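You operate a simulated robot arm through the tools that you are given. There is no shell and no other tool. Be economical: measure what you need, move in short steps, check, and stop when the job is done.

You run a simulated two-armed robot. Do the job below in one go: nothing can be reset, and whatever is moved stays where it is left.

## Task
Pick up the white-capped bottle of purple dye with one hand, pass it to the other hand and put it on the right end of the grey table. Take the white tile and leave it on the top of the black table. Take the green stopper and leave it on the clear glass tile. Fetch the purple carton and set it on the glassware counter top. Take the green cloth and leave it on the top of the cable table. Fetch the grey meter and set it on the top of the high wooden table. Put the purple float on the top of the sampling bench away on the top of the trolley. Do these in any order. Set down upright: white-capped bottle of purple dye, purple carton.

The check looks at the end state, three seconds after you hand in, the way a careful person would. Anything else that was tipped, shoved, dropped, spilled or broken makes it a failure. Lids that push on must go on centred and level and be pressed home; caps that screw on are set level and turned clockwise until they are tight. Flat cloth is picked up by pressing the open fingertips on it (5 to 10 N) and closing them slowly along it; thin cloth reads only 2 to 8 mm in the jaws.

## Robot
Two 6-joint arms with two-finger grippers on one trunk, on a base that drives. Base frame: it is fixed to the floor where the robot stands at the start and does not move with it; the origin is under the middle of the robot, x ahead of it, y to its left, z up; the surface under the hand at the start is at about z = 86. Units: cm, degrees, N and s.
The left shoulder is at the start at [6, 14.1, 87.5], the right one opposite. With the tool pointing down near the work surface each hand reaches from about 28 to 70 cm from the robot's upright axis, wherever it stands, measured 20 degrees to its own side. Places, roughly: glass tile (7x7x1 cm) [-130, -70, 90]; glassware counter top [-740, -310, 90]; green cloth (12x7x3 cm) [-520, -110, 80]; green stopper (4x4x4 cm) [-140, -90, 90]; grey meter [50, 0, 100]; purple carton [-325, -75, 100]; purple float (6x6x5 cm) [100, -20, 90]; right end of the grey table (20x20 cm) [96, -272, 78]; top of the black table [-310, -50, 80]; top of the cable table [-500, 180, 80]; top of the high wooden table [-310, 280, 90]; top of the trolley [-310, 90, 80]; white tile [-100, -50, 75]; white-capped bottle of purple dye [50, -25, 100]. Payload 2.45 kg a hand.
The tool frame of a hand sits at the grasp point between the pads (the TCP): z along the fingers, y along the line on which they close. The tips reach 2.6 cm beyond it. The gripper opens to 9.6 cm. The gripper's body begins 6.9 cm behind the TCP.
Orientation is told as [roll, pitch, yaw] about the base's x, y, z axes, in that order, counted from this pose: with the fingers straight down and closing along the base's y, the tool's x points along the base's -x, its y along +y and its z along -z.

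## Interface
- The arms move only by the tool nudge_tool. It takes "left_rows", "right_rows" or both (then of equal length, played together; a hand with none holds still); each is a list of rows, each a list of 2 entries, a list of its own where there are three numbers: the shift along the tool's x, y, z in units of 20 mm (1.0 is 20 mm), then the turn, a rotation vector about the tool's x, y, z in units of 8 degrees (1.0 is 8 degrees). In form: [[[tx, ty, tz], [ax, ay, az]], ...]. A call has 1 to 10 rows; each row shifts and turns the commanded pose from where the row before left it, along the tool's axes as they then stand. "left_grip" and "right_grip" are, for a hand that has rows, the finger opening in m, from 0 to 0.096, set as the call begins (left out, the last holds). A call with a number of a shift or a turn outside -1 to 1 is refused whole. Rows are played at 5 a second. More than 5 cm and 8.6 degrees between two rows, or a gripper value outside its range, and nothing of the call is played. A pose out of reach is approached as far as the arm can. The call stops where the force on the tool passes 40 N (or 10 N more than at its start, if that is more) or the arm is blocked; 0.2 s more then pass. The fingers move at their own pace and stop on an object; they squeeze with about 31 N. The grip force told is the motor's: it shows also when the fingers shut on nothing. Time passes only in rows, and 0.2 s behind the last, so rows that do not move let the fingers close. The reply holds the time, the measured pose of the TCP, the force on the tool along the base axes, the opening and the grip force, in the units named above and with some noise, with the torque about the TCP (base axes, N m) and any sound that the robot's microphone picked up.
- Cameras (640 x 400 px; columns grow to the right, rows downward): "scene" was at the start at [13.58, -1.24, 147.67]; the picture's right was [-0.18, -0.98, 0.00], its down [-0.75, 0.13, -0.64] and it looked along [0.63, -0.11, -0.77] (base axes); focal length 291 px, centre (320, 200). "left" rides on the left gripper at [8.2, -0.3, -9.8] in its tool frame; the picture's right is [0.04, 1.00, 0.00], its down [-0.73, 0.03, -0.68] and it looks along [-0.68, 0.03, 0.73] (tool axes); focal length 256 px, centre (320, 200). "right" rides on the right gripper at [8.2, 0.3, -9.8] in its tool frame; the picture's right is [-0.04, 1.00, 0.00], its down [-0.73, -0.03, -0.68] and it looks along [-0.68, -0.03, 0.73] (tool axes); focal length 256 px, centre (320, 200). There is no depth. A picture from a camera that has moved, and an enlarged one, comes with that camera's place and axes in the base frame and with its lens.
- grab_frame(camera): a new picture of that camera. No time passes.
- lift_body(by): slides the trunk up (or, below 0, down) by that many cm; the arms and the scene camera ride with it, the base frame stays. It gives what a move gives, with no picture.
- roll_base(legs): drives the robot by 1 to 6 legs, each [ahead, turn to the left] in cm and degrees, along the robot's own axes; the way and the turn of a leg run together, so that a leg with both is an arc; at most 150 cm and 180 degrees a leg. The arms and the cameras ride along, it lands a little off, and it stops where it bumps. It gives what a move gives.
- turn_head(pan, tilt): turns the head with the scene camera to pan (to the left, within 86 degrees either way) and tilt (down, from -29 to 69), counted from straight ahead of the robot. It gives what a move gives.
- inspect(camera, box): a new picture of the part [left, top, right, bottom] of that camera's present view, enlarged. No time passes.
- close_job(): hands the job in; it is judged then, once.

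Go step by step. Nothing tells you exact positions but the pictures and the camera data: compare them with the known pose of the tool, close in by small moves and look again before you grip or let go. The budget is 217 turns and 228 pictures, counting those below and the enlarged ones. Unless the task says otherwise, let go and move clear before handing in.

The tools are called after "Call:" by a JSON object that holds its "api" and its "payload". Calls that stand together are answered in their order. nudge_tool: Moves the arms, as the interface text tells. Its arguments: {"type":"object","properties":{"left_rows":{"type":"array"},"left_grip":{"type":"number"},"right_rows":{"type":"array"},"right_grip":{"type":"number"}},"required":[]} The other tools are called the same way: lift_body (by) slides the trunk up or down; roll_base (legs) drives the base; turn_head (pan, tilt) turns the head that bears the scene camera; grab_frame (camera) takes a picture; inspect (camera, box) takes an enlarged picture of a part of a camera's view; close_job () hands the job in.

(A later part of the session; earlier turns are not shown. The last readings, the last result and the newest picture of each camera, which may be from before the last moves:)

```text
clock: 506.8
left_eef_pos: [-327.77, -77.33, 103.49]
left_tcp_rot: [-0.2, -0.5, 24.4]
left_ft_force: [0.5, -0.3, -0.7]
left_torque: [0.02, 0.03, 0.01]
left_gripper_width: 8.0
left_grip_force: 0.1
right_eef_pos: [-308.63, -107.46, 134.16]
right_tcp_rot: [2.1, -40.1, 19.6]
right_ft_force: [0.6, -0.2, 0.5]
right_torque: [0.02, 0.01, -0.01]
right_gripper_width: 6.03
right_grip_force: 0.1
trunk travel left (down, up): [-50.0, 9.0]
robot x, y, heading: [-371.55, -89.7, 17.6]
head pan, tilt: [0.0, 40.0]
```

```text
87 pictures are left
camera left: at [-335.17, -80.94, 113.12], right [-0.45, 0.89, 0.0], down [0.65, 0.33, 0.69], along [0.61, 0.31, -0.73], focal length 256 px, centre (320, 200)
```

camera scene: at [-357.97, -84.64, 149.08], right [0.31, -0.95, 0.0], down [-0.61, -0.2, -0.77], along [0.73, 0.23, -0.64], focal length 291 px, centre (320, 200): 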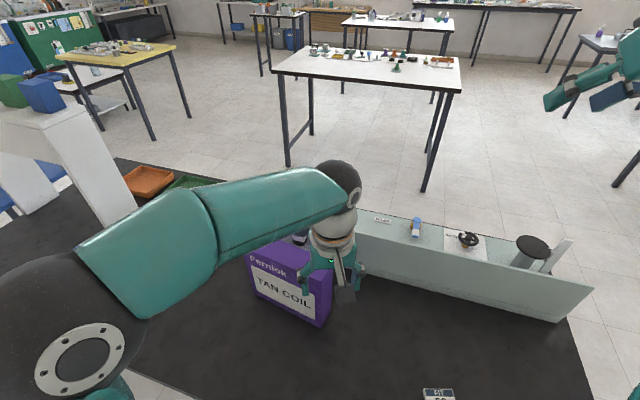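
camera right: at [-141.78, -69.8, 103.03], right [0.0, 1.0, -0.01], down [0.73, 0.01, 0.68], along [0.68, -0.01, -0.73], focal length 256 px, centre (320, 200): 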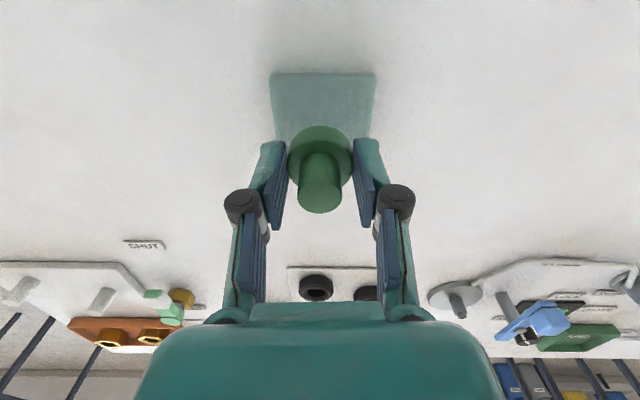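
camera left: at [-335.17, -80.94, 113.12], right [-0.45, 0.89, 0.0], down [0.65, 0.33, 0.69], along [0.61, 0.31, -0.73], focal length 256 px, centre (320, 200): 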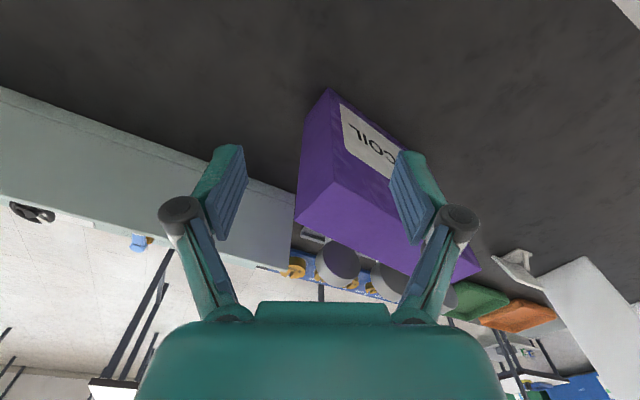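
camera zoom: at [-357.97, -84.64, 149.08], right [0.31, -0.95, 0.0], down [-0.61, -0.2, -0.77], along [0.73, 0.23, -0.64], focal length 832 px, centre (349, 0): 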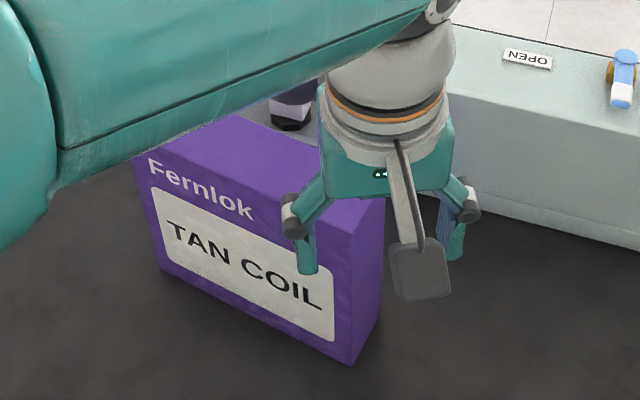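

The carton is about 18 x 6 x 19.5 cm, its top centre is near [-321.2, -65.5], and its thin side lies along x. I'll turn the left hand to close along x above it.

Call:
{"api": "nudge_tool", "payload": {"left_grip": 0.096, "left_rows": [[[0, 0, -1], [0, 0, 0]], [[-0.9, 0.67, 0], [0, 0, 0]], [[-0.9, 0.67, 0], [0, 0, 0]], [[-0.9, 0.67, 0], [0, 0, 0]], [[-0.9, 0.67, 0], [0, 0, 0]], [[-0.9, 0.67, 0], [0, 0, 0]], [[-0.9, 0.67, 0], [0, 0, 0]], [[0, 0, 0], [0, 0, -1]], [[0, 0, 0], [0, 0, -1]], [[0, 0, 0], [0, 0, -1]]]}}

Call:
{"api": "nudge_tool", "payload": {"left_rows": [[[0, 0, 0], [0, 0, -1]], [[0, 0, 0], [0, 0, -1]], [[0, 0, 0], [0, 0, -1]], [[0, 0, 0], [0, 0, -1]], [[0, 0, 0], [0, 0, -0.6]]]}}

Call:
{"api": "grab_frame", "payload": {"camera": "left"}}

Call:
{"api": "grab_frame", "payload": {"camera": "scene"}}

```text
clock: 509.0
left_eef_pos: [-321.2, -65.48, 105.6]
left_tcp_rot: [-0.4, -0.5, 48.6]
left_ft_force: [0.2, -0.8, -0.3]
left_torque: [-0.03, 0.05, -0.02]
left_gripper_width: 9.59
left_grip_force: 0.0
right_eef_pos: [-308.59, -107.44, 134.19]
right_tcp_rot: [2.1, -40.1, 19.6]
right_ft_force: [0.1, -0.4, 0.2]
right_torque: [0.0, -0.01, 0.01]
right_gripper_width: 6.01
right_grip_force: 0.0
trunk travel left (down, up): [-50.0, 9.0]
robot x, y, heading: [-371.51, -89.09, 17.8]
head pan, tilt: [0.0, 40.0]
```

```text
clock: 510.2
left_eef_pos: [-321.25, -65.51, 105.46]
left_tcp_rot: [-0.5, -0.2, 85.4]
left_ft_force: [0.4, -0.2, 0.7]
left_torque: [0.0, -0.04, -0.02]
left_gripper_width: 9.61
left_grip_force: 0.0
right_eef_pos: [-308.51, -107.37, 134.18]
right_tcp_rot: [2.1, -40.1, 19.5]
right_ft_force: [1.0, -0.2, -0.2]
right_torque: [0.02, 0.03, 0.02]
right_gripper_width: 5.99
right_grip_force: 0.1
trunk travel left (down, up): [-50.0, 9.0]
robot x, y, heading: [-371.97, -89.58, 17.8]
head pan, tilt: [0.0, 40.0]
```

```text
86 pictures are left
camera left: at [-321.73, -73.66, 115.25], right [-1.0, 0.04, -0.01], down [0.02, 0.73, 0.68], along [0.04, 0.68, -0.73], focal length 256 px, centre (320, 200)
```

left: 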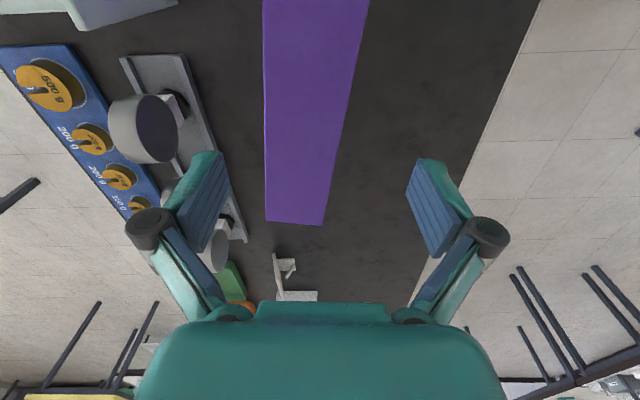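

```text
85 pictures are left
camera scene: at [-357.96, -84.66, 149.08], right [0.31, -0.95, 0.0], down [-0.61, -0.2, -0.77], along [0.73, 0.23, -0.64], focal length 291 px, centre (320, 200)
```

scene: 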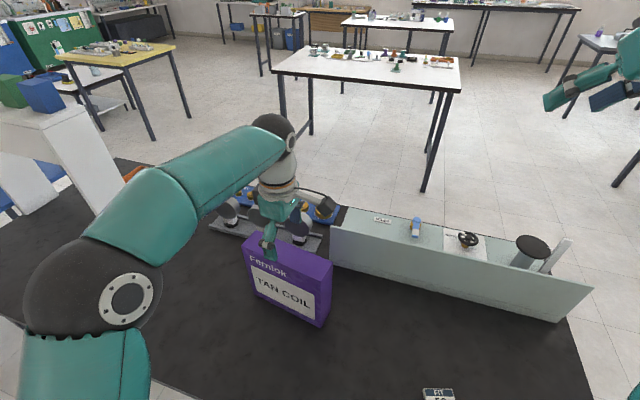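

The top's centreline runs about 10° off, centre about [-319.8, -64.8]. I'll correct and descend astride the carton.

Call:
{"api": "nudge_tool", "payload": {"left_rows": [[[-0.41, -0.7, 0], [0, 0, 0.65]], [[0, 0, 1], [0, 0, 0]], [[0, 0, 1], [0, 0, 0]]]}}

Call:
{"api": "grab_frame", "payload": {"camera": "left"}}

Call:
{"api": "inspect", "payload": {"camera": "scene", "box": [200, 160, 380, 330]}}

```text
clock: 511.0
left_eef_pos: [-319.82, -64.58, 101.46]
left_tcp_rot: [-0.6, -0.2, 80.1]
left_ft_force: [0.4, 0.0, -1.0]
left_torque: [0.0, 0.03, 0.0]
left_gripper_width: 9.59
left_grip_force: 0.1
right_eef_pos: [-308.5, -107.46, 134.15]
right_tcp_rot: [2.1, -40.0, 19.6]
right_ft_force: [0.6, 0.0, -1.0]
right_torque: [-0.01, 0.02, 0.0]
right_gripper_width: 6.02
right_grip_force: 0.1
trunk travel left (down, up): [-50.0, 9.0]
robot x, y, heading: [-371.79, -89.57, 18.0]
head pan, tilt: [0.0, 40.0]
```

```text
84 pictures are left
camera left: at [-320.9, -72.67, 111.2], right [-0.99, 0.13, -0.01], down [0.09, 0.73, 0.68], along [0.1, 0.67, -0.73], focal length 256 px, centre (320, 200)
```

left: 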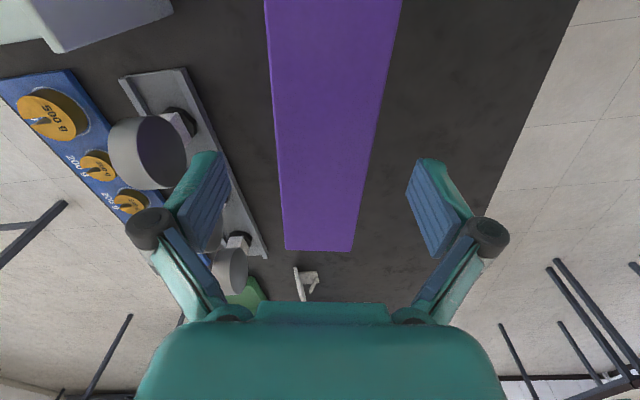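

```text
2.35 times, centred on (290, 245) of scene
camera zoom: at [-357.89, -84.63, 149.07], right [0.31, -0.95, 0.0], down [-0.61, -0.2, -0.77], along [0.73, 0.23, -0.64], focal length 685 px, centre (391, 94)
```

zoom: 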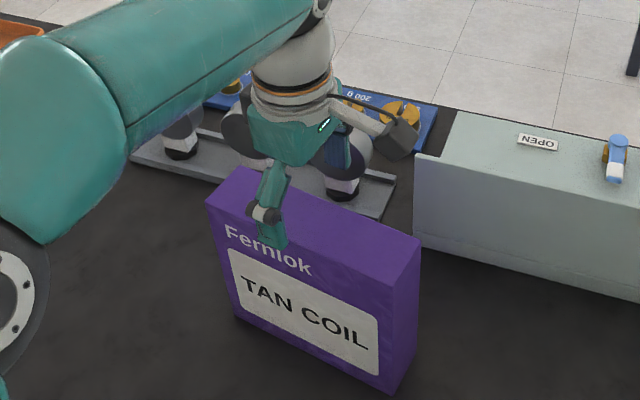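

Call:
{"api": "nudge_tool", "payload": {"left_rows": [[[0, 0.1, 0.5], [0, 0, 0.3]], [[0, 0, 1], [0, 0, 0]], [[0, 0, 1], [0, 0, 0]], [[0, 0, 1], [0, 0, 0]], [[0, 0, 0.5], [0, 0, 0]]]}}

Call:
{"api": "nudge_tool", "payload": {"left_grip": 0.0, "left_rows": [[[0, 0, 0], [0, 0, 0]], [[0, 0, 0], [0, 0, 0]], [[0, 0, 0], [0, 0, 0]], [[0, 0, 0], [0, 0, 0]]]}}

Call:
{"api": "grab_frame", "payload": {"camera": "left"}}

```text
clock: 512.2
left_eef_pos: [-319.85, -64.73, 93.5]
left_tcp_rot: [-0.4, -0.3, 77.6]
left_ft_force: [0.5, 0.6, -0.1]
left_torque: [-0.02, -0.03, 0.01]
left_gripper_width: 9.6
left_grip_force: 0.0
right_eef_pos: [-308.61, -107.56, 134.11]
right_tcp_rot: [2.1, -40.1, 19.5]
right_ft_force: [0.6, 0.7, -0.3]
right_torque: [-0.01, 0.02, 0.01]
right_gripper_width: 6.0
right_grip_force: 0.0
trunk travel left (down, up): [-50.0, 9.0]
robot x, y, heading: [-371.84, -89.85, 17.8]
head pan, tilt: [0.0, 40.0]
```

```text
clock: 513.2
left_eef_pos: [-319.83, -64.73, 93.68]
left_tcp_rot: [-0.6, -0.3, 77.6]
left_ft_force: [-1.4, 1.8, 8.0]
left_torque: [0.21, 0.54, 0.31]
left_gripper_width: 5.84
left_grip_force: 30.7
right_eef_pos: [-308.71, -107.57, 134.31]
right_tcp_rot: [2.1, -40.2, 19.6]
right_ft_force: [-0.3, -0.1, -0.5]
right_torque: [0.05, -0.02, 0.0]
right_gripper_width: 5.97
right_grip_force: 0.0
trunk travel left (down, up): [-50.0, 9.0]
robot x, y, heading: [-371.81, -89.56, 17.7]
head pan, tilt: [0.0, 40.0]
```

```text
82 pictures are left
camera left: at [-321.36, -72.85, 103.37], right [-0.98, 0.18, -0.01], down [0.12, 0.72, 0.68], along [0.13, 0.67, -0.73], focal length 256 px, centre (320, 200)
```

left: 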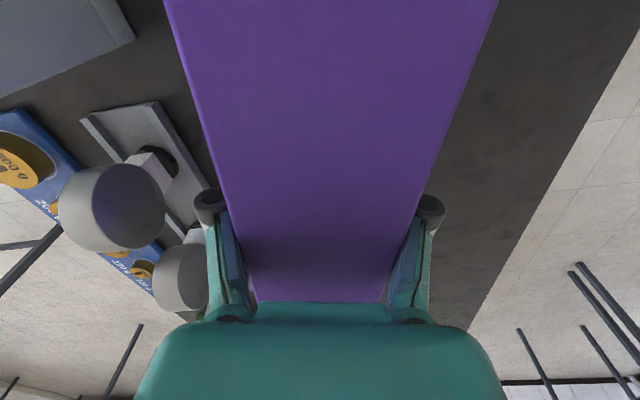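

Gripped at 5.8 cm. I'll lift straight up.

Call:
{"api": "nudge_tool", "payload": {"left_rows": [[[0, 0, -0.4], [0, 0, 0]], [[0, 0, -0.6], [0, 0, 0]], [[0, 0, -1], [0, 0, 0]], [[0, 0, -1], [0, 0, 0]], [[0, 0, -1], [0, 0, 0]]]}}

Call:
{"api": "grab_frame", "payload": {"camera": "scene"}}

```text
clock: 514.4
left_eef_pos: [-319.99, -64.71, 101.54]
left_tcp_rot: [-0.5, -0.2, 77.6]
left_ft_force: [-0.1, -0.7, -4.0]
left_torque: [-0.02, 0.0, -0.01]
left_gripper_width: 5.78
left_grip_force: 30.6
right_eef_pos: [-308.65, -107.49, 134.16]
right_tcp_rot: [2.1, -40.1, 19.6]
right_ft_force: [-0.1, -0.6, 0.4]
right_torque: [0.02, -0.03, -0.01]
right_gripper_width: 6.01
right_grip_force: 0.0
trunk travel left (down, up): [-50.0, 9.0]
robot x, y, heading: [-372.04, -89.32, 17.6]
head pan, tilt: [0.0, 40.0]
```

```text
81 pictures are left
camera scene: at [-357.94, -84.66, 149.08], right [0.31, -0.95, 0.0], down [-0.61, -0.2, -0.77], along [0.73, 0.23, -0.64], focal length 291 px, centre (320, 200)
```

scene: 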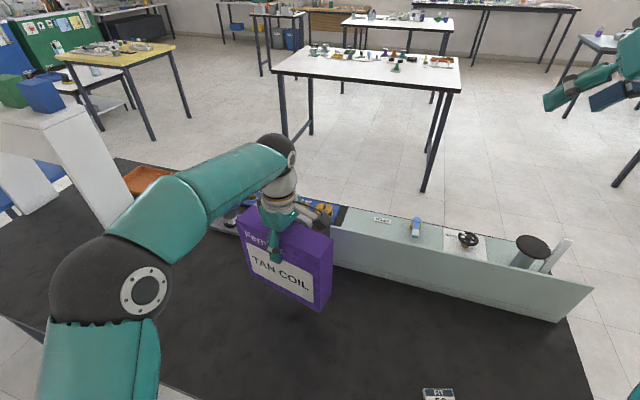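

The carton is up and weighs about 0.4 kg. I'll raise the trunk for clearance, draw it in and back away.

Call:
{"api": "lift_body", "payload": {"by": 8}}

Call:
{"api": "nudge_tool", "payload": {"left_rows": [[[0, 1, 0], [0, 0, 0]], [[0, 1, 0], [0, 0, 0]], [[0, 1, 0], [0, 0, 0]], [[0, 1, 0], [0, 0, 0]]]}}

Call:
{"api": "roll_base", "payload": {"legs": [[-22, 0], [0, -50]]}}

Call:
{"api": "roll_base", "payload": {"legs": [[0, -50]]}}

```text
clock: 515.5
left_eef_pos: [-319.9, -64.72, 109.51]
left_tcp_rot: [-0.4, -0.2, 77.6]
left_ft_force: [0.0, -0.5, -4.3]
left_torque: [0.0, 0.01, -0.01]
left_gripper_width: 5.8
left_grip_force: 31.3
right_eef_pos: [-308.39, -107.48, 142.17]
right_tcp_rot: [2.1, -40.0, 19.6]
right_ft_force: [0.4, 0.3, -0.7]
right_torque: [0.02, 0.03, -0.01]
right_gripper_width: 6.0
right_grip_force: 0.0
trunk travel left (down, up): [-58.0, 1.0]
robot x, y, heading: [-371.92, -89.49, 17.8]
head pan, tilt: [0.0, 40.0]
```

```text
clock: 516.5
left_eef_pos: [-327.91, -62.92, 109.48]
left_tcp_rot: [-0.5, -0.3, 77.6]
left_ft_force: [0.3, 0.1, -3.9]
left_torque: [0.02, -0.02, -0.02]
left_gripper_width: 5.76
left_grip_force: 31.0
right_eef_pos: [-308.67, -107.45, 142.24]
right_tcp_rot: [2.1, -40.1, 19.6]
right_ft_force: [0.2, 0.7, 0.8]
right_torque: [0.0, -0.06, -0.02]
right_gripper_width: 6.02
right_grip_force: 0.1
trunk travel left (down, up): [-58.0, 1.0]
robot x, y, heading: [-371.78, -89.5, 18.0]
head pan, tilt: [0.0, 40.0]
```

```text
clock: 520.8
left_eef_pos: [-344.2, -113.06, 109.53]
left_tcp_rot: [-0.3, -0.4, 27.2]
left_ft_force: [-1.7, 0.0, -3.2]
left_torque: [-0.04, -0.05, 0.02]
left_gripper_width: 5.78
left_grip_force: 31.4
right_eef_pos: [-367.58, -154.36, 141.46]
right_tcp_rot: [3.0, -37.8, -30.7]
right_ft_force: [-34.8, 33.1, -0.5]
right_torque: [-2.03, -2.29, -0.69]
right_gripper_width: 6.01
right_grip_force: 0.0
trunk travel left (down, up): [-58.0, 1.0]
robot x, y, heading: [-390.35, -92.56, -32.2]
head pan, tilt: [0.0, 40.0]
```

```text
clock: 522.8
left_eef_pos: [-359.12, -132.32, 109.66]
left_tcp_rot: [-0.2, -0.4, -0.8]
left_ft_force: [-1.1, -0.9, -4.0]
left_torque: [0.02, -0.08, 0.0]
left_gripper_width: 5.76
left_grip_force: 31.0
right_eef_pos: [-399.35, -157.2, 141.08]
right_tcp_rot: [3.2, -38.6, -58.9]
right_ft_force: [-0.9, -0.7, -0.1]
right_torque: [0.02, -0.05, 0.04]
right_gripper_width: 6.0
right_grip_force: 0.0
trunk travel left (down, up): [-58.0, 1.0]
robot x, y, heading: [-388.73, -91.34, -60.5]
head pan, tilt: [0.0, 40.0]
stopped in leg 1: the robot was blocked; the commanded pose is now the measured one
```

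The right hand showed a brief sideways force, so I'll take a look.

Call:
{"api": "turn_head", "payload": {"pan": -15, "tilt": 25}}

Call:
{"api": "grab_frame", "payload": {"camera": "scene"}}

Call:
{"api": "grab_frame", "payload": {"camera": "right"}}

```text
clock: 523.5
left_eef_pos: [-359.03, -132.2, 109.62]
left_tcp_rot: [-0.5, -0.3, -0.5]
left_ft_force: [0.5, 1.0, -4.6]
left_torque: [-0.01, 0.02, 0.0]
left_gripper_width: 5.76
left_grip_force: 31.3
right_eef_pos: [-398.94, -157.11, 141.13]
right_tcp_rot: [2.9, -38.7, -58.8]
right_ft_force: [-0.8, -0.1, 0.0]
right_torque: [0.01, -0.04, 0.02]
right_gripper_width: 6.03
right_grip_force: 0.1
trunk travel left (down, up): [-58.0, 1.0]
robot x, y, heading: [-388.72, -91.72, -60.4]
head pan, tilt: [-15.0, 25.0]
```

```text
80 pictures are left
camera scene: at [-383.46, -105.48, 159.41], right [-0.97, -0.25, 0.0], down [-0.11, 0.41, -0.91], along [0.23, -0.88, -0.42], focal length 291 px, centre (320, 200)
```

scene: 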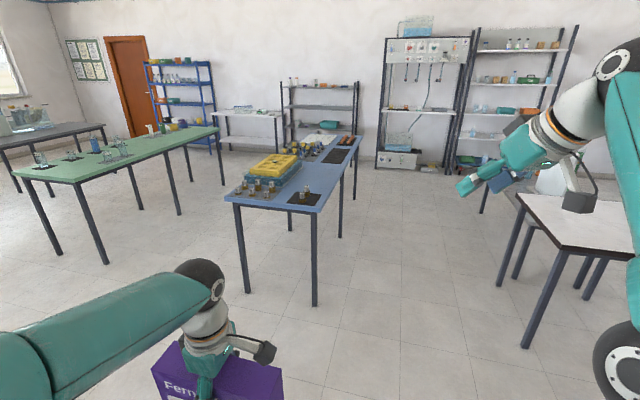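

```text
79 pictures are left
camera right: at [-405.73, -146.35, 143.86], right [0.85, 0.52, 0.07], down [0.02, -0.16, 0.99], along [0.52, -0.84, -0.15], focal length 256 px, centre (320, 200)
```

right: 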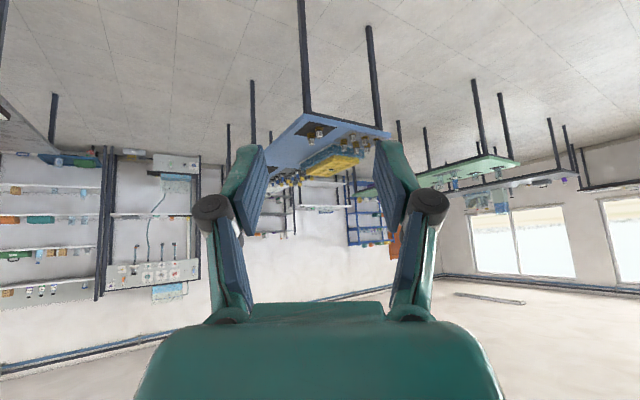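

Nothing was touched. I'll continue south, then west toward the glassware counter.

Call:
{"api": "roll_base", "payload": {"legs": [[0, -30], [95, 0]]}}

Call:
{"api": "roll_base", "payload": {"legs": [[0, -45]]}}

Call:
{"api": "roll_base", "payload": {"legs": [[0, -40], [110, 0]]}}

Call:
{"api": "turn_head", "payload": {"pan": 0, "tilt": 25}}

Call:
{"api": "grab_frame", "payload": {"camera": "scene"}}

```text
clock: 525.1
left_eef_pos: [-374.16, -139.97, 109.62]
left_tcp_rot: [-0.2, -0.4, -20.2]
left_ft_force: [-1.1, -1.2, -4.6]
left_torque: [0.06, -0.02, 0.01]
left_gripper_width: 5.78
left_grip_force: 31.2
right_eef_pos: [-420.01, -149.94, 140.7]
right_tcp_rot: [3.1, -38.5, -78.6]
right_ft_force: [-0.1, -0.1, -0.4]
right_torque: [0.01, 0.0, 0.01]
right_gripper_width: 6.0
right_grip_force: 0.1
trunk travel left (down, up): [-58.0, 1.0]
robot x, y, heading: [-386.94, -91.54, -80.6]
head pan, tilt: [-15.0, 25.0]
stopped in leg 1: the robot was blocked; the commanded pose is now the measured one
```

```text
clock: 527.1
left_eef_pos: [-400.87, -139.38, 109.82]
left_tcp_rot: [-0.3, -0.4, -51.3]
left_ft_force: [-1.3, 0.2, -3.2]
left_torque: [-0.01, -0.05, -0.01]
left_gripper_width: 5.77
left_grip_force: 30.7
right_eef_pos: [-444.62, -123.62, 139.94]
right_tcp_rot: [3.3, -38.8, -109.6]
right_ft_force: [-0.3, 1.0, 0.2]
right_torque: [-0.06, -0.04, 0.03]
right_gripper_width: 6.0
right_grip_force: 0.1
trunk travel left (down, up): [-58.0, 1.0]
robot x, y, heading: [-384.46, -91.98, -111.8]
head pan, tilt: [-15.0, 25.0]
stopped in leg 1: the robot was blocked; the commanded pose is now the measured one
```

```text
clock: 528.9
left_eef_pos: [-417.27, -129.99, 109.84]
left_tcp_rot: [-0.3, -0.4, -73.5]
left_ft_force: [-0.1, 0.6, -3.6]
left_torque: [-0.02, -0.01, 0.03]
left_gripper_width: 5.77
left_grip_force: 31.2
right_eef_pos: [-451.6, -98.89, 139.43]
right_tcp_rot: [3.4, -38.4, -131.6]
right_ft_force: [0.5, 0.7, 0.0]
right_torque: [-0.05, 0.02, 0.05]
right_gripper_width: 6.02
right_grip_force: 0.1
trunk travel left (down, up): [-58.0, 1.0]
robot x, y, heading: [-382.97, -93.01, -134.0]
head pan, tilt: [-15.0, 25.0]
stopped in leg 1: the robot was blocked; the commanded pose is now the measured one
```

```text
clock: 529.6
left_eef_pos: [-417.14, -130.21, 109.91]
left_tcp_rot: [-0.5, -0.3, -73.4]
left_ft_force: [-0.5, -0.2, -4.6]
left_torque: [0.03, -0.02, 0.01]
left_gripper_width: 5.78
left_grip_force: 31.3
right_eef_pos: [-451.37, -99.18, 139.35]
right_tcp_rot: [3.2, -38.5, -131.6]
right_ft_force: [-0.5, 1.0, -0.2]
right_torque: [-0.02, -0.01, 0.02]
right_gripper_width: 5.98
right_grip_force: 0.0
trunk travel left (down, up): [-58.0, 1.0]
robot x, y, heading: [-383.32, -93.19, -134.0]
head pan, tilt: [0.0, 25.0]
```

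```text
78 pictures are left
camera scene: at [-394.01, -103.92, 159.41], right [-0.72, 0.69, 0.0], down [0.29, 0.3, -0.91], along [-0.63, -0.65, -0.42], focal length 291 px, centre (320, 200)
```

scene: 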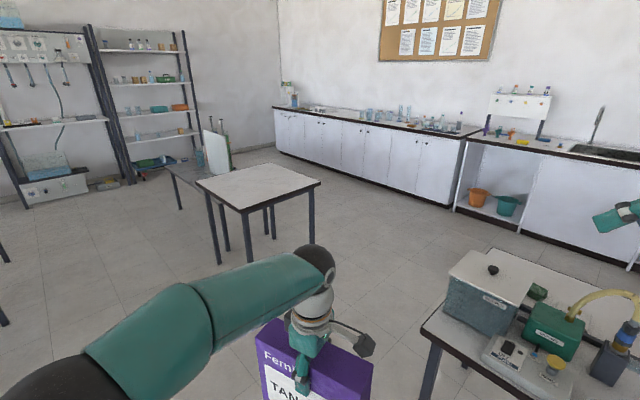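

I can see the glassware counter, with its front edge near [-714, -294]. I'll leave the gap heading south first and then go west.

Call:
{"api": "roll_base", "payload": {"legs": [[0, 24]]}}

Call:
{"api": "roll_base", "payload": {"legs": [[92, 0]]}}

Call:
{"api": "roll_base", "payload": {"legs": [[0, -45]]}}

Call:
{"api": "roll_base", "payload": {"legs": [[0, -25]]}}

```text
clock: 531.0
left_eef_pos: [-406.23, -138.03, 109.8]
left_tcp_rot: [-0.2, -0.2, -57.8]
left_ft_force: [0.9, -1.4, -3.6]
left_torque: [-0.01, 0.03, 0.04]
left_gripper_width: 5.78
left_grip_force: 30.6
right_eef_pos: [-447.3, -117.11, 139.72]
right_tcp_rot: [2.9, -38.6, -116.1]
right_ft_force: [0.5, -0.3, 1.1]
right_torque: [0.08, 0.02, -0.03]
right_gripper_width: 5.99
right_grip_force: 0.1
trunk travel left (down, up): [-58.0, 1.0]
robot x, y, heading: [-384.17, -92.76, -118.6]
head pan, tilt: [0.0, 25.0]
stopped in leg 1: the robot was blocked; the commanded pose is now the measured one
```

```text
clock: 536.0
left_eef_pos: [-450.13, -219.52, 109.95]
left_tcp_rot: [-0.3, -0.3, -57.5]
left_ft_force: [0.4, 0.0, -4.1]
left_torque: [-0.01, 0.01, -0.04]
left_gripper_width: 5.77
left_grip_force: 31.0
right_eef_pos: [-491.53, -198.91, 139.62]
right_tcp_rot: [3.0, -38.7, -115.7]
right_ft_force: [0.4, -0.7, 0.6]
right_torque: [0.01, 0.02, 0.0]
right_gripper_width: 5.98
right_grip_force: 0.0
trunk travel left (down, up): [-58.0, 1.0]
robot x, y, heading: [-428.19, -173.95, -118.3]
head pan, tilt: [0.0, 25.0]
```

```text
clock: 537.5
left_eef_pos: [-461.94, -211.53, 110.01]
left_tcp_rot: [-0.2, -0.4, -74.1]
left_ft_force: [-1.0, 0.7, -2.5]
left_torque: [-0.06, -0.05, -0.06]
left_gripper_width: 5.75
left_grip_force: 31.1
right_eef_pos: [-495.7, -180.09, 139.37]
right_tcp_rot: [3.2, -38.5, -132.2]
right_ft_force: [-0.2, 0.9, 0.6]
right_torque: [-0.07, 0.01, 0.03]
right_gripper_width: 5.97
right_grip_force: 0.0
trunk travel left (down, up): [-58.0, 1.0]
robot x, y, heading: [-427.17, -175.25, -134.7]
head pan, tilt: [0.0, 25.0]
stopped in leg 1: the robot was blocked; the commanded pose is now the measured one
```

```text
clock: 539.4
left_eef_pos: [-474.14, -194.29, 110.1]
left_tcp_rot: [-0.1, -0.4, -98.2]
left_ft_force: [-0.4, 1.3, -4.7]
left_torque: [-0.03, 0.0, -0.01]
left_gripper_width: 5.77
left_grip_force: 31.5
right_eef_pos: [-491.37, -152.0, 138.77]
right_tcp_rot: [2.9, -39.1, -156.3]
right_ft_force: [0.4, 0.3, 0.0]
right_torque: [-0.08, -0.02, 0.06]
right_gripper_width: 6.04
right_grip_force: 0.0
trunk travel left (down, up): [-58.0, 1.0]
robot x, y, heading: [-426.61, -177.09, -159.0]
head pan, tilt: [0.0, 25.0]
stopped in leg 1: the robot was blocked; the commanded pose is now the measured one
```

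Call:
{"api": "roll_base", "payload": {"legs": [[120, -20]]}}

Call:
{"api": "turn_head", "payload": {"pan": 15, "tilt": 25}}

Call:
{"api": "grab_frame", "payload": {"camera": "scene"}}

```text
clock: 541.5
left_eef_pos: [-491.42, -197.31, 111.31]
left_tcp_rot: [-1.3, -0.7, -102.0]
left_ft_force: [0.3, -1.1, -3.8]
left_torque: [0.02, 0.02, 0.03]
left_gripper_width: 5.8
left_grip_force: 31.0
right_eef_pos: [-505.57, -153.52, 140.4]
right_tcp_rot: [2.6, -40.0, -159.9]
right_ft_force: [1.0, 0.3, 1.2]
right_torque: [0.0, 0.01, -0.01]
right_gripper_width: 5.99
right_grip_force: 0.4
trunk travel left (down, up): [-58.0, 1.0]
robot x, y, heading: [-445.04, -183.79, -163.6]
head pan, tilt: [0.0, 25.0]
stopped in leg 1: the robot was blocked; the commanded pose is now the measured one
```

```text
clock: 542.2
left_eef_pos: [-492.33, -197.57, 110.75]
left_tcp_rot: [-0.9, -0.7, -101.9]
left_ft_force: [-1.0, 0.0, -3.6]
left_torque: [-0.03, 0.0, 0.01]
left_gripper_width: 5.77
left_grip_force: 31.0
right_eef_pos: [-506.78, -153.95, 139.8]
right_tcp_rot: [2.7, -39.4, -160.0]
right_ft_force: [0.1, 0.1, 0.1]
right_torque: [0.02, -0.01, -0.01]
right_gripper_width: 5.98
right_grip_force: 0.0
trunk travel left (down, up): [-58.0, 1.0]
robot x, y, heading: [-445.13, -183.67, -163.5]
head pan, tilt: [15.0, 25.0]
```

```text
77 pictures are left
camera scene: at [-459.05, -189.92, 159.39], right [-0.52, 0.85, 0.0], down [0.36, 0.22, -0.91], along [-0.77, -0.47, -0.42], focal length 291 px, centre (320, 200)
```

scene: 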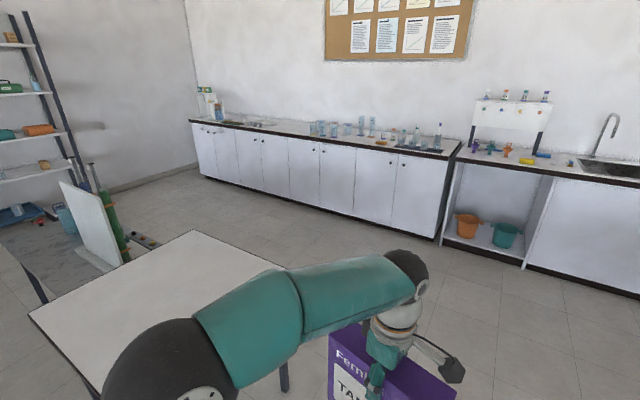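

Call:
{"api": "roll_base", "payload": {"legs": [[110, 0]]}}

Call:
{"api": "roll_base", "payload": {"legs": [[60, 0]]}}

Call:
{"api": "turn_head", "payload": {"pan": 10, "tilt": 30}}

Call:
{"api": "grab_frame", "payload": {"camera": "scene"}}

```text
clock: 548.0
left_eef_pos: [-600.18, -227.26, 110.81]
left_tcp_rot: [-0.7, -0.6, -103.2]
left_ft_force: [0.0, -0.1, -4.4]
left_torque: [0.02, -0.03, -0.02]
left_gripper_width: 5.78
left_grip_force: 31.2
right_eef_pos: [-613.44, -183.28, 139.88]
right_tcp_rot: [2.7, -39.6, -161.2]
right_ft_force: [-0.2, -0.7, 0.1]
right_torque: [0.03, 0.0, 0.01]
right_gripper_width: 6.01
right_grip_force: 0.1
trunk travel left (down, up): [-58.0, 1.0]
robot x, y, heading: [-552.34, -214.0, -164.6]
head pan, tilt: [15.0, 25.0]
```

```text
clock: 551.5
left_eef_pos: [-657.92, -242.3, 110.84]
left_tcp_rot: [-0.8, -0.6, -103.7]
left_ft_force: [-0.2, -0.2, -3.4]
left_torque: [0.0, -0.01, 0.0]
left_gripper_width: 5.76
left_grip_force: 30.9
right_eef_pos: [-670.78, -198.23, 140.01]
right_tcp_rot: [2.6, -39.6, -161.7]
right_ft_force: [0.2, -0.3, 0.1]
right_torque: [0.0, -0.02, 0.02]
right_gripper_width: 6.01
right_grip_force: 0.0
trunk travel left (down, up): [-58.0, 1.0]
robot x, y, heading: [-610.26, -229.59, -165.1]
head pan, tilt: [15.0, 25.0]
```

```text
clock: 552.1
left_eef_pos: [-657.82, -242.37, 110.97]
left_tcp_rot: [-0.9, -0.5, -103.7]
left_ft_force: [0.4, 0.2, -3.4]
left_torque: [0.01, 0.01, 0.0]
left_gripper_width: 5.76
left_grip_force: 31.1
right_eef_pos: [-670.74, -198.18, 139.91]
right_tcp_rot: [2.7, -39.6, -161.7]
right_ft_force: [0.6, 0.6, 0.9]
right_torque: [0.03, -0.02, 0.0]
right_gripper_width: 6.0
right_grip_force: 0.1
trunk travel left (down, up): [-58.0, 1.0]
robot x, y, heading: [-610.11, -229.57, -165.2]
head pan, tilt: [10.0, 30.0]
```

```text
76 pictures are left
camera scene: at [-624.51, -234.93, 158.61], right [-0.42, 0.91, 0.0], down [0.45, 0.21, -0.87], along [-0.79, -0.36, -0.5], focal length 291 px, centre (320, 200)
```

scene: 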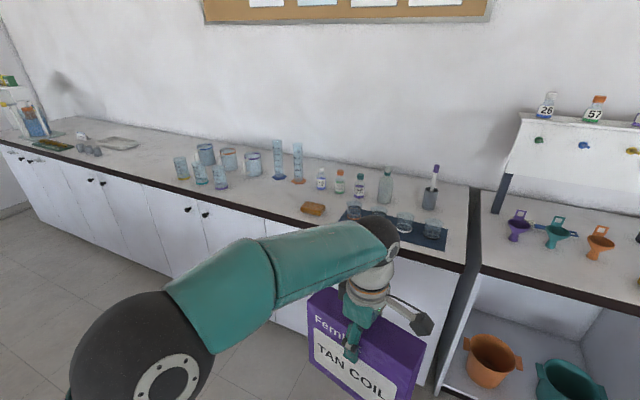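

The counter has a clear strip of about 36 cm at y≈-328..-292 near the front, so I'll aim for [-726, -311]. I'll reposition the robot in front of it.

Call:
{"api": "roll_base", "payload": {"legs": [[0, 41]]}}

Call:
{"api": "roll_base", "payload": {"legs": [[0, 12]]}}

```text
clock: 553.5
left_eef_pos: [-653.95, -252.49, 110.94]
left_tcp_rot: [-0.6, -0.5, -90.7]
left_ft_force: [-0.8, -0.2, -2.9]
left_torque: [0.01, 0.03, -0.02]
left_gripper_width: 5.79
left_grip_force: 31.6
right_eef_pos: [-676.47, -212.79, 140.01]
right_tcp_rot: [2.8, -39.3, -148.6]
right_ft_force: [0.7, 0.0, -0.3]
right_torque: [0.07, -0.05, -0.04]
right_gripper_width: 6.01
right_grip_force: 0.0
trunk travel left (down, up): [-58.0, 1.0]
robot x, y, heading: [-610.6, -228.99, -152.4]
head pan, tilt: [10.0, 30.0]
stopped in leg 1: the robot was blocked; the commanded pose is now the measured one
```

```text
clock: 554.8
left_eef_pos: [-647.94, -261.1, 111.04]
left_tcp_rot: [-0.8, -0.5, -78.4]
left_ft_force: [0.5, 0.5, -3.6]
left_torque: [0.07, 0.01, 0.0]
left_gripper_width: 5.76
left_grip_force: 30.9
right_eef_pos: [-678.52, -226.87, 140.07]
right_tcp_rot: [3.0, -38.9, -136.4]
right_ft_force: [-0.4, 0.6, -0.4]
right_torque: [0.01, 0.03, -0.02]
right_gripper_width: 5.99
right_grip_force: 0.0
trunk travel left (down, up): [-58.0, 1.0]
robot x, y, heading: [-611.42, -228.2, -140.5]
head pan, tilt: [10.0, 30.0]
```

Call:
{"api": "roll_base", "payload": {"legs": [[58, 0], [0, -6]]}}

Call:
{"api": "turn_head", "payload": {"pan": 0, "tilt": 40}}

Call:
{"api": "grab_frame", "payload": {"camera": "scene"}}

```text
clock: 558.7
left_eef_pos: [-695.98, -293.93, 110.99]
left_tcp_rot: [-0.6, -0.5, -84.8]
left_ft_force: [-0.1, 0.3, -3.6]
left_torque: [-0.03, 0.02, -0.04]
left_gripper_width: 5.75
left_grip_force: 31.0
right_eef_pos: [-722.82, -256.64, 140.13]
right_tcp_rot: [3.1, -39.0, -142.7]
right_ft_force: [0.0, -0.7, 0.3]
right_torque: [-0.02, 0.0, 0.04]
right_gripper_width: 5.98
right_grip_force: 0.1
trunk travel left (down, up): [-58.0, 1.0]
robot x, y, heading: [-655.5, -265.61, -146.6]
head pan, tilt: [10.0, 30.0]
```

```text
clock: 559.4
left_eef_pos: [-695.71, -293.86, 111.05]
left_tcp_rot: [-0.8, -0.6, -84.8]
left_ft_force: [-0.1, -0.1, -3.3]
left_torque: [-0.01, 0.0, 0.01]
left_gripper_width: 5.77
left_grip_force: 31.5
right_eef_pos: [-722.56, -256.62, 140.15]
right_tcp_rot: [2.9, -39.1, -142.7]
right_ft_force: [0.2, 0.4, 0.6]
right_torque: [-0.01, 0.01, -0.01]
right_gripper_width: 6.03
right_grip_force: 0.1
trunk travel left (down, up): [-58.0, 1.0]
robot x, y, heading: [-655.97, -265.51, -146.4]
head pan, tilt: [0.0, 40.0]
```

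```text
75 pictures are left
camera scene: at [-667.93, -273.49, 157.09], right [-0.55, 0.83, 0.0], down [0.54, 0.36, -0.77], along [-0.64, -0.42, -0.64], focal length 291 px, centre (320, 200)
```

scene: 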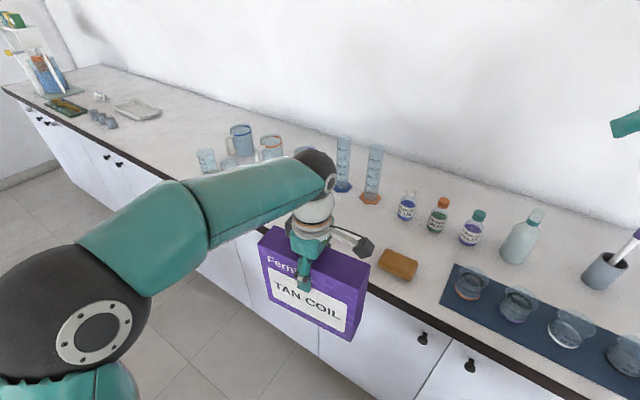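

It is clear. I'll drive ahead 27 cm and extend the hand over the spot.

Call:
{"api": "roll_base", "payload": {"legs": [[27, 0]]}}

Call:
{"api": "grab_frame", "payload": {"camera": "left"}}

Call:
{"api": "grab_frame", "payload": {"camera": "scene"}}

```text
clock: 561.3
left_eef_pos: [-718.54, -308.71, 110.97]
left_tcp_rot: [-0.7, -0.4, -84.9]
left_ft_force: [0.0, 0.0, -3.8]
left_torque: [0.04, -0.03, 0.01]
left_gripper_width: 5.76
left_grip_force: 31.1
right_eef_pos: [-745.26, -271.6, 140.13]
right_tcp_rot: [3.1, -39.0, -142.8]
right_ft_force: [-0.1, -0.6, 0.3]
right_torque: [0.0, -0.02, -0.01]
right_gripper_width: 6.01
right_grip_force: 0.0
trunk travel left (down, up): [-58.0, 1.0]
robot x, y, heading: [-678.38, -280.65, -146.7]
head pan, tilt: [0.0, 40.0]
```

```text
74 pictures are left
camera left: at [-719.48, -300.64, 120.69], right [0.99, 0.13, -0.01], down [0.1, -0.72, 0.69], along [0.08, -0.68, -0.73], focal length 256 px, centre (320, 200)
```

left: 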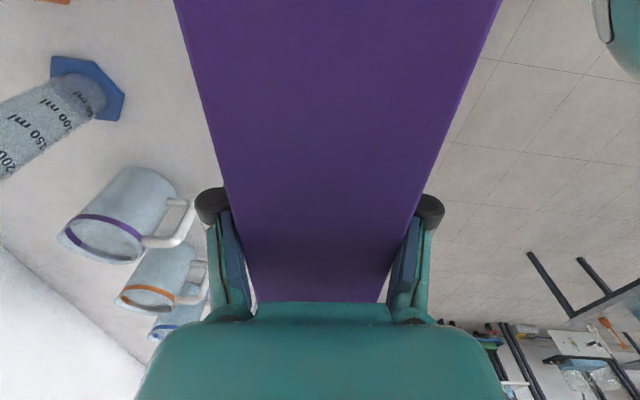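

```text
73 pictures are left
camera scene: at [-690.62, -288.51, 157.06], right [-0.55, 0.83, 0.0], down [0.54, 0.36, -0.76], along [-0.64, -0.42, -0.64], focal length 291 px, centre (320, 200)
```

scene: 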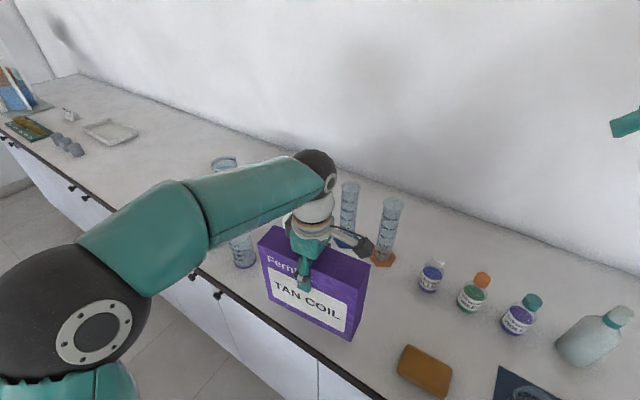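

Positions check out. I'll extend 8 cm and lower.

Call:
{"api": "nudge_tool", "payload": {"left_rows": [[[0, -1, 0], [0.09, 0, 0]], [[0, -1, 0], [0, 0, 0]], [[0, -1, 0], [0, 0, 0]], [[0, -1, 0], [0, 0, 0]], [[0, 0, 1], [0, 0, 0]], [[0, 0, 1], [0, 0, 0]], [[0, 0, 0.2], [0, 0, 0]]]}}

Call:
{"api": "grab_frame", "payload": {"camera": "scene"}}

```text
clock: 562.9
left_eef_pos: [-726.39, -309.43, 107.01]
left_tcp_rot: [-1.5, -0.6, -84.8]
left_ft_force: [0.1, 0.9, -4.0]
left_torque: [0.05, 0.01, -0.02]
left_gripper_width: 5.78
left_grip_force: 31.1
right_eef_pos: [-745.18, -271.47, 140.16]
right_tcp_rot: [3.0, -38.9, -142.7]
right_ft_force: [-0.2, -0.1, -0.5]
right_torque: [0.01, 0.02, 0.0]
right_gripper_width: 6.0
right_grip_force: 0.0
trunk travel left (down, up): [-58.0, 1.0]
robot x, y, heading: [-678.32, -280.49, -146.9]
head pan, tilt: [0.0, 40.0]
```

```text
72 pictures are left
camera scene: at [-690.49, -288.43, 157.08], right [-0.55, 0.83, 0.0], down [0.54, 0.36, -0.77], along [-0.64, -0.42, -0.64], focal length 291 px, centre (320, 200)
```

scene: 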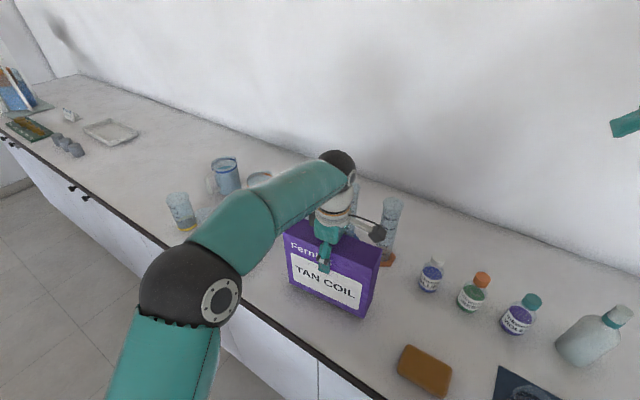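

Call:
{"api": "nudge_tool", "payload": {"left_rows": [[[0, 0, 0], [-0.19, 0, 0]], [[0, 0, 0.25], [0, 0, 0]], [[0, 0, 0.25], [0, 0, 0]], [[0, 0, 0.12], [0, 0, 0]], [[0, 0, 0.12], [0, 0, 0]]]}}

```text
clock: 564.1
left_eef_pos: [-726.54, -309.65, 105.74]
left_tcp_rot: [-0.3, -0.6, -84.6]
left_ft_force: [1.2, -3.7, 17.1]
left_torque: [0.78, -0.65, -0.02]
left_gripper_width: 5.78
left_grip_force: 31.2
right_eef_pos: [-744.96, -271.53, 140.47]
right_tcp_rot: [3.0, -39.1, -142.7]
right_ft_force: [-0.3, -0.5, -0.2]
right_torque: [0.01, 0.02, 0.02]
right_gripper_width: 6.04
right_grip_force: 0.1
trunk travel left (down, up): [-58.0, 1.0]
robot x, y, heading: [-678.21, -280.64, -146.5]
head pan, tilt: [0.0, 40.0]
```

Contact made. I'll release and rise straight.

Call:
{"api": "nudge_tool", "payload": {"left_grip": 0.085, "left_rows": [[[0, 0, -0.05], [0, 0, 0]], [[0, 0, 0], [0, 0, 0]], [[0, 0, 0], [0, 0, 0]], [[0, 0, -0.5], [0, 0, 0]], [[0, 0, -1], [0, 0, 0]], [[0, 0, -1], [0, 0, 0]], [[0, 0, -1], [0, 0, 0]]]}}

Call:
{"api": "grab_frame", "payload": {"camera": "scene"}}

```text
clock: 565.7
left_eef_pos: [-726.47, -309.27, 112.67]
left_tcp_rot: [0.0, -0.6, -84.9]
left_ft_force: [-0.1, 0.1, -0.5]
left_torque: [-0.04, 0.02, -0.04]
left_gripper_width: 8.5
left_grip_force: 0.1
right_eef_pos: [-745.17, -271.4, 140.29]
right_tcp_rot: [3.2, -39.0, -142.7]
right_ft_force: [-0.4, -0.5, 0.3]
right_torque: [0.01, -0.02, -0.01]
right_gripper_width: 6.01
right_grip_force: 0.1
trunk travel left (down, up): [-58.0, 1.0]
robot x, y, heading: [-678.13, -280.46, -146.4]
head pan, tilt: [0.0, 40.0]
```

```text
71 pictures are left
camera scene: at [-690.48, -288.38, 157.08], right [-0.55, 0.83, 0.0], down [0.54, 0.35, -0.77], along [-0.64, -0.42, -0.64], focal length 291 px, centre (320, 200)
```

scene: 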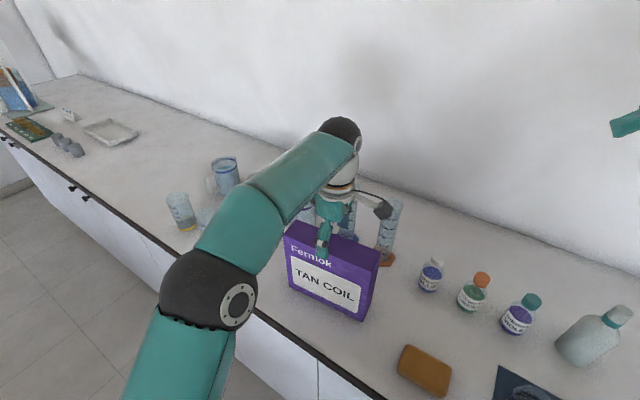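

Call:
{"api": "nudge_tool", "payload": {"left_rows": [[[0, 0, -1], [0, 0, 0]], [[0, 0.3, -0.7], [0, 0, 0]], [[0, 1, 0], [0, 0, 0]], [[0, 1, 0], [0, 0, 0]], [[0, 1, 0], [0, 0, 0]], [[0, 1, 0], [0, 0, 0]], [[0, 1, 0], [0, 0, 0]]]}}

Call:
{"api": "roll_base", "payload": {"legs": [[-40, 0]]}}

Call:
{"api": "inspect", "payload": {"camera": "scene", "box": [200, 100, 460, 300]}}

```text
clock: 567.3
left_eef_pos: [-715.83, -308.62, 116.01]
left_tcp_rot: [0.0, -0.6, -85.0]
left_ft_force: [0.2, -0.3, 0.4]
left_torque: [-0.03, 0.01, 0.02]
left_gripper_width: 8.5
left_grip_force: 0.0
right_eef_pos: [-745.09, -271.56, 140.16]
right_tcp_rot: [3.1, -39.1, -142.7]
right_ft_force: [-0.6, 0.0, 0.5]
right_torque: [0.03, 0.04, -0.01]
right_gripper_width: 5.98
right_grip_force: 0.2
trunk travel left (down, up): [-58.0, 1.0]
robot x, y, heading: [-678.28, -280.59, -146.5]
head pan, tilt: [0.0, 40.0]
```

```text
clock: 569.9
left_eef_pos: [-681.61, -285.91, 116.09]
left_tcp_rot: [0.0, -0.7, -85.0]
left_ft_force: [-0.3, 0.3, 0.3]
left_torque: [-0.03, -0.01, 0.01]
left_gripper_width: 8.48
left_grip_force: 0.0
right_eef_pos: [-710.62, -248.42, 140.14]
right_tcp_rot: [3.0, -39.1, -143.1]
right_ft_force: [0.4, -0.1, -0.1]
right_torque: [0.0, -0.01, -0.04]
right_gripper_width: 6.01
right_grip_force: 0.1
trunk travel left (down, up): [-58.0, 1.0]
robot x, y, heading: [-644.1, -257.82, -146.8]
head pan, tilt: [0.0, 40.0]
```

```text
2.00 times, centred on (330, 200) of scene
camera zoom: at [-656.14, -265.64, 157.09], right [-0.55, 0.84, 0.0], down [0.54, 0.35, -0.77], along [-0.64, -0.42, -0.64], focal length 582 px, centre (300, 200)
```

zoom: 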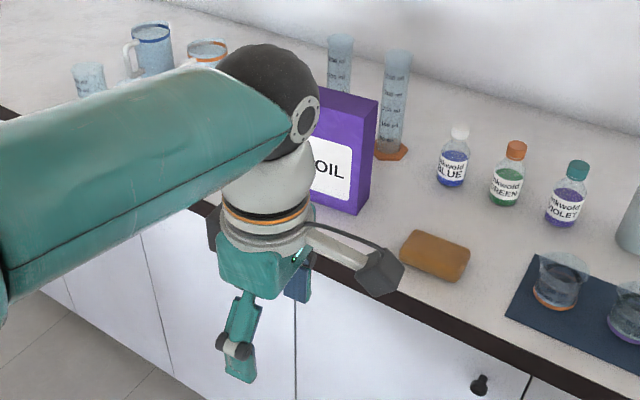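

The carton stands upright on the counter. Now for the cloth: my backward direction points right at the valve table, so I'll back up there and then turn north.

Call:
{"api": "roll_base", "payload": {"legs": [[-132, 0]]}}

Call:
{"api": "roll_base", "payload": {"legs": [[0, -45]]}}

Call:
{"api": "roll_base", "payload": {"legs": [[0, -40]]}}

Call:
{"api": "roll_base", "payload": {"legs": [[0, -38]]}}

```text
clock: 576.7
left_eef_pos: [-570.23, -212.5, 116.1]
left_tcp_rot: [0.1, -0.6, -84.8]
left_ft_force: [1.0, -0.6, -0.3]
left_torque: [0.03, 0.03, -0.01]
left_gripper_width: 8.49
left_grip_force: 0.0
right_eef_pos: [-599.37, -175.34, 140.22]
right_tcp_rot: [3.1, -39.1, -142.9]
right_ft_force: [1.1, 0.4, -0.2]
right_torque: [0.0, -0.02, 0.04]
right_gripper_width: 6.0
right_grip_force: 0.1
trunk travel left (down, up): [-58.0, 1.0]
robot x, y, heading: [-532.36, -184.4, -146.5]
head pan, tilt: [0.0, 40.0]
```

```text
clock: 578.5
left_eef_pos: [-578.45, -195.45, 116.11]
left_tcp_rot: [0.1, -0.7, -108.2]
left_ft_force: [-0.3, 1.0, -0.1]
left_torque: [-0.08, -0.04, 0.0]
left_gripper_width: 8.49
left_grip_force: 0.0
right_eef_pos: [-590.09, -149.75, 139.88]
right_tcp_rot: [2.8, -39.6, -166.2]
right_ft_force: [-0.3, 0.4, -0.1]
right_torque: [-0.05, 0.02, 0.02]
right_gripper_width: 5.99
right_grip_force: 0.0
trunk travel left (down, up): [-58.0, 1.0]
robot x, y, heading: [-532.04, -186.12, -170.2]
head pan, tilt: [0.0, 40.0]
stopped in leg 1: the robot was blocked; the commanded pose is now the measured one
```

```text
clock: 580.9
left_eef_pos: [-574.05, -164.82, 116.21]
left_tcp_rot: [0.0, -0.5, -147.0]
left_ft_force: [-0.5, 0.1, -0.4]
left_torque: [-0.01, 0.0, 0.02]
left_gripper_width: 8.48
left_grip_force: 0.1
right_eef_pos: [-554.29, -123.11, 138.56]
right_tcp_rot: [3.2, -38.7, 155.1]
right_ft_force: [-4.7, 0.6, -7.6]
right_torque: [0.01, 0.05, 0.0]
right_gripper_width: 6.01
right_grip_force: 0.1
trunk travel left (down, up): [-58.0, 1.0]
robot x, y, heading: [-533.52, -189.04, 150.8]
head pan, tilt: [0.0, 40.0]
```

```text
clock: 581.7
left_eef_pos: [-573.44, -163.52, 116.45]
left_tcp_rot: [0.1, -0.5, -147.7]
left_ft_force: [-1.8, 0.1, -0.4]
left_torque: [-0.01, -0.03, 0.03]
left_gripper_width: 8.5
left_grip_force: 0.1
right_eef_pos: [-553.59, -122.0, 137.8]
right_tcp_rot: [3.1, -38.6, 154.3]
right_ft_force: [-0.8, 0.3, -0.7]
right_torque: [-0.03, -0.03, -0.01]
right_gripper_width: 6.02
right_grip_force: 0.0
trunk travel left (down, up): [-58.0, 1.0]
robot x, y, heading: [-533.81, -188.85, 150.4]
head pan, tilt: [0.0, 40.0]
stopped in leg 1: the robot was blocked; the commanded pose is now the measured one
```

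Call:
{"api": "turn_head", "payload": {"pan": -60, "tilt": 30}}

Call:
{"api": "grab_frame", "payload": {"camera": "scene"}}

```text
clock: 583.0
left_eef_pos: [-573.2, -163.72, 116.35]
left_tcp_rot: [0.1, -0.6, -147.7]
left_ft_force: [0.9, 0.2, -0.2]
left_torque: [-0.02, -0.02, -0.01]
left_gripper_width: 8.53
left_grip_force: 0.1
right_eef_pos: [-553.46, -121.99, 138.12]
right_tcp_rot: [3.1, -38.7, 154.2]
right_ft_force: [-0.3, 0.6, 0.5]
right_torque: [-0.03, -0.02, 0.02]
right_gripper_width: 6.0
right_grip_force: 0.1
trunk travel left (down, up): [-58.0, 1.0]
robot x, y, heading: [-533.63, -188.85, 150.1]
head pan, tilt: [-60.0, 30.0]
```

```text
69 pictures are left
camera scene: at [-538.99, -176.56, 158.62], right [1.0, 0.01, 0.0], down [0.0, -0.5, -0.87], along [0.0, 0.87, -0.5], focal length 291 px, centre (320, 200)
```

scene: 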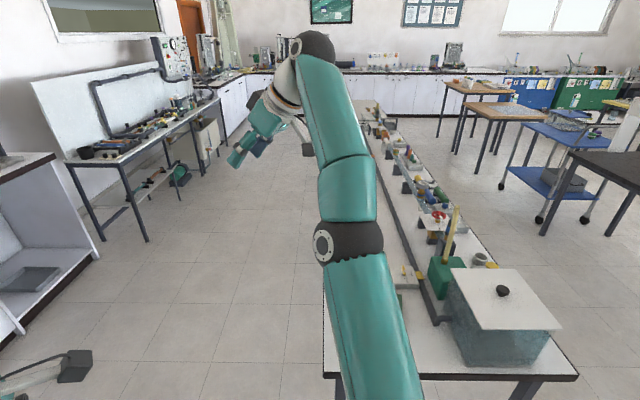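

The valve table's near edge is at y≈-135 and the right arm hides the cloth. I'll turn toward heading 70, so the cloth comes about 13° to my left, and look.

Call:
{"api": "roll_base", "payload": {"legs": [[0, -40]]}}

Call:
{"api": "roll_base", "payload": {"legs": [[0, -40]]}}

Call:
{"api": "turn_head", "payload": {"pan": 10, "tilt": 40}}

Call:
{"api": "grab_frame", "payload": {"camera": "scene"}}

```text
clock: 584.5
left_eef_pos: [-564.19, -153.33, 116.69]
left_tcp_rot: [-0.1, -0.6, -164.4]
left_ft_force: [-0.3, 1.5, -0.6]
left_torque: [-0.03, 0.07, -0.02]
left_gripper_width: 8.48
left_grip_force: 0.2
right_eef_pos: [-533.0, -119.83, 137.32]
right_tcp_rot: [3.2, -38.8, 137.5]
right_ft_force: [0.8, 0.0, 1.3]
right_torque: [0.0, 0.03, 0.03]
right_gripper_width: 6.0
right_grip_force: 0.0
trunk travel left (down, up): [-58.0, 1.0]
robot x, y, heading: [-534.7, -189.91, 133.2]
head pan, tilt: [-60.0, 30.0]
stopped in leg 1: the robot was blocked; the commanded pose is now the measured one
```

```text
clock: 586.0
left_eef_pos: [-554.68, -147.49, 116.86]
left_tcp_rot: [-0.2, -0.7, -178.5]
left_ft_force: [1.3, 0.0, 0.2]
left_torque: [0.02, 0.08, 0.02]
left_gripper_width: 8.52
left_grip_force: 0.1
right_eef_pos: [-516.21, -122.51, 137.56]
right_tcp_rot: [2.5, -39.6, 123.5]
right_ft_force: [1.6, -1.5, 0.6]
right_torque: [0.01, 0.04, 0.01]
right_gripper_width: 5.99
right_grip_force: 0.1
trunk travel left (down, up): [-58.0, 1.0]
robot x, y, heading: [-535.3, -190.34, 119.6]
head pan, tilt: [-60.0, 30.0]
stopped in leg 1: the robot was blocked; the commanded pose is now the measured one
```

```text
clock: 587.4
left_eef_pos: [-554.79, -147.41, 116.7]
left_tcp_rot: [-0.2, -0.6, -178.5]
left_ft_force: [0.1, 0.0, -0.4]
left_torque: [-0.02, -0.02, 0.04]
left_gripper_width: 8.51
left_grip_force: 0.0
right_eef_pos: [-516.46, -122.28, 137.61]
right_tcp_rot: [2.5, -39.5, 123.7]
right_ft_force: [-0.5, -1.4, -0.1]
right_torque: [-0.01, -0.02, -0.02]
right_gripper_width: 6.01
right_grip_force: 0.2
trunk travel left (down, up): [-58.0, 1.0]
robot x, y, heading: [-535.42, -190.37, 119.3]
head pan, tilt: [10.0, 40.0]
```

```text
68 pictures are left
camera scene: at [-543.77, -178.2, 157.08], right [0.77, 0.63, 0.0], down [0.41, -0.5, -0.77], along [-0.49, 0.59, -0.64], focal length 291 px, centre (320, 200)
```

scene: 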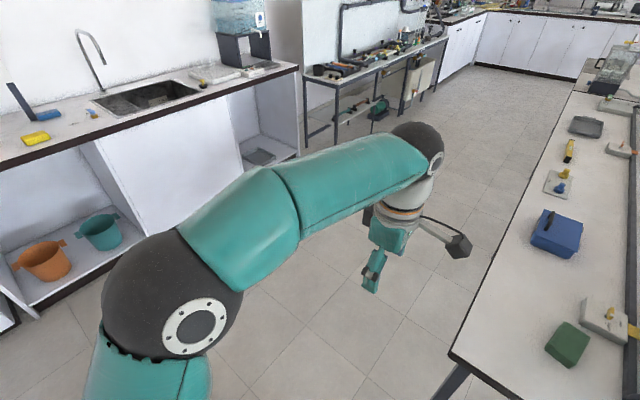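

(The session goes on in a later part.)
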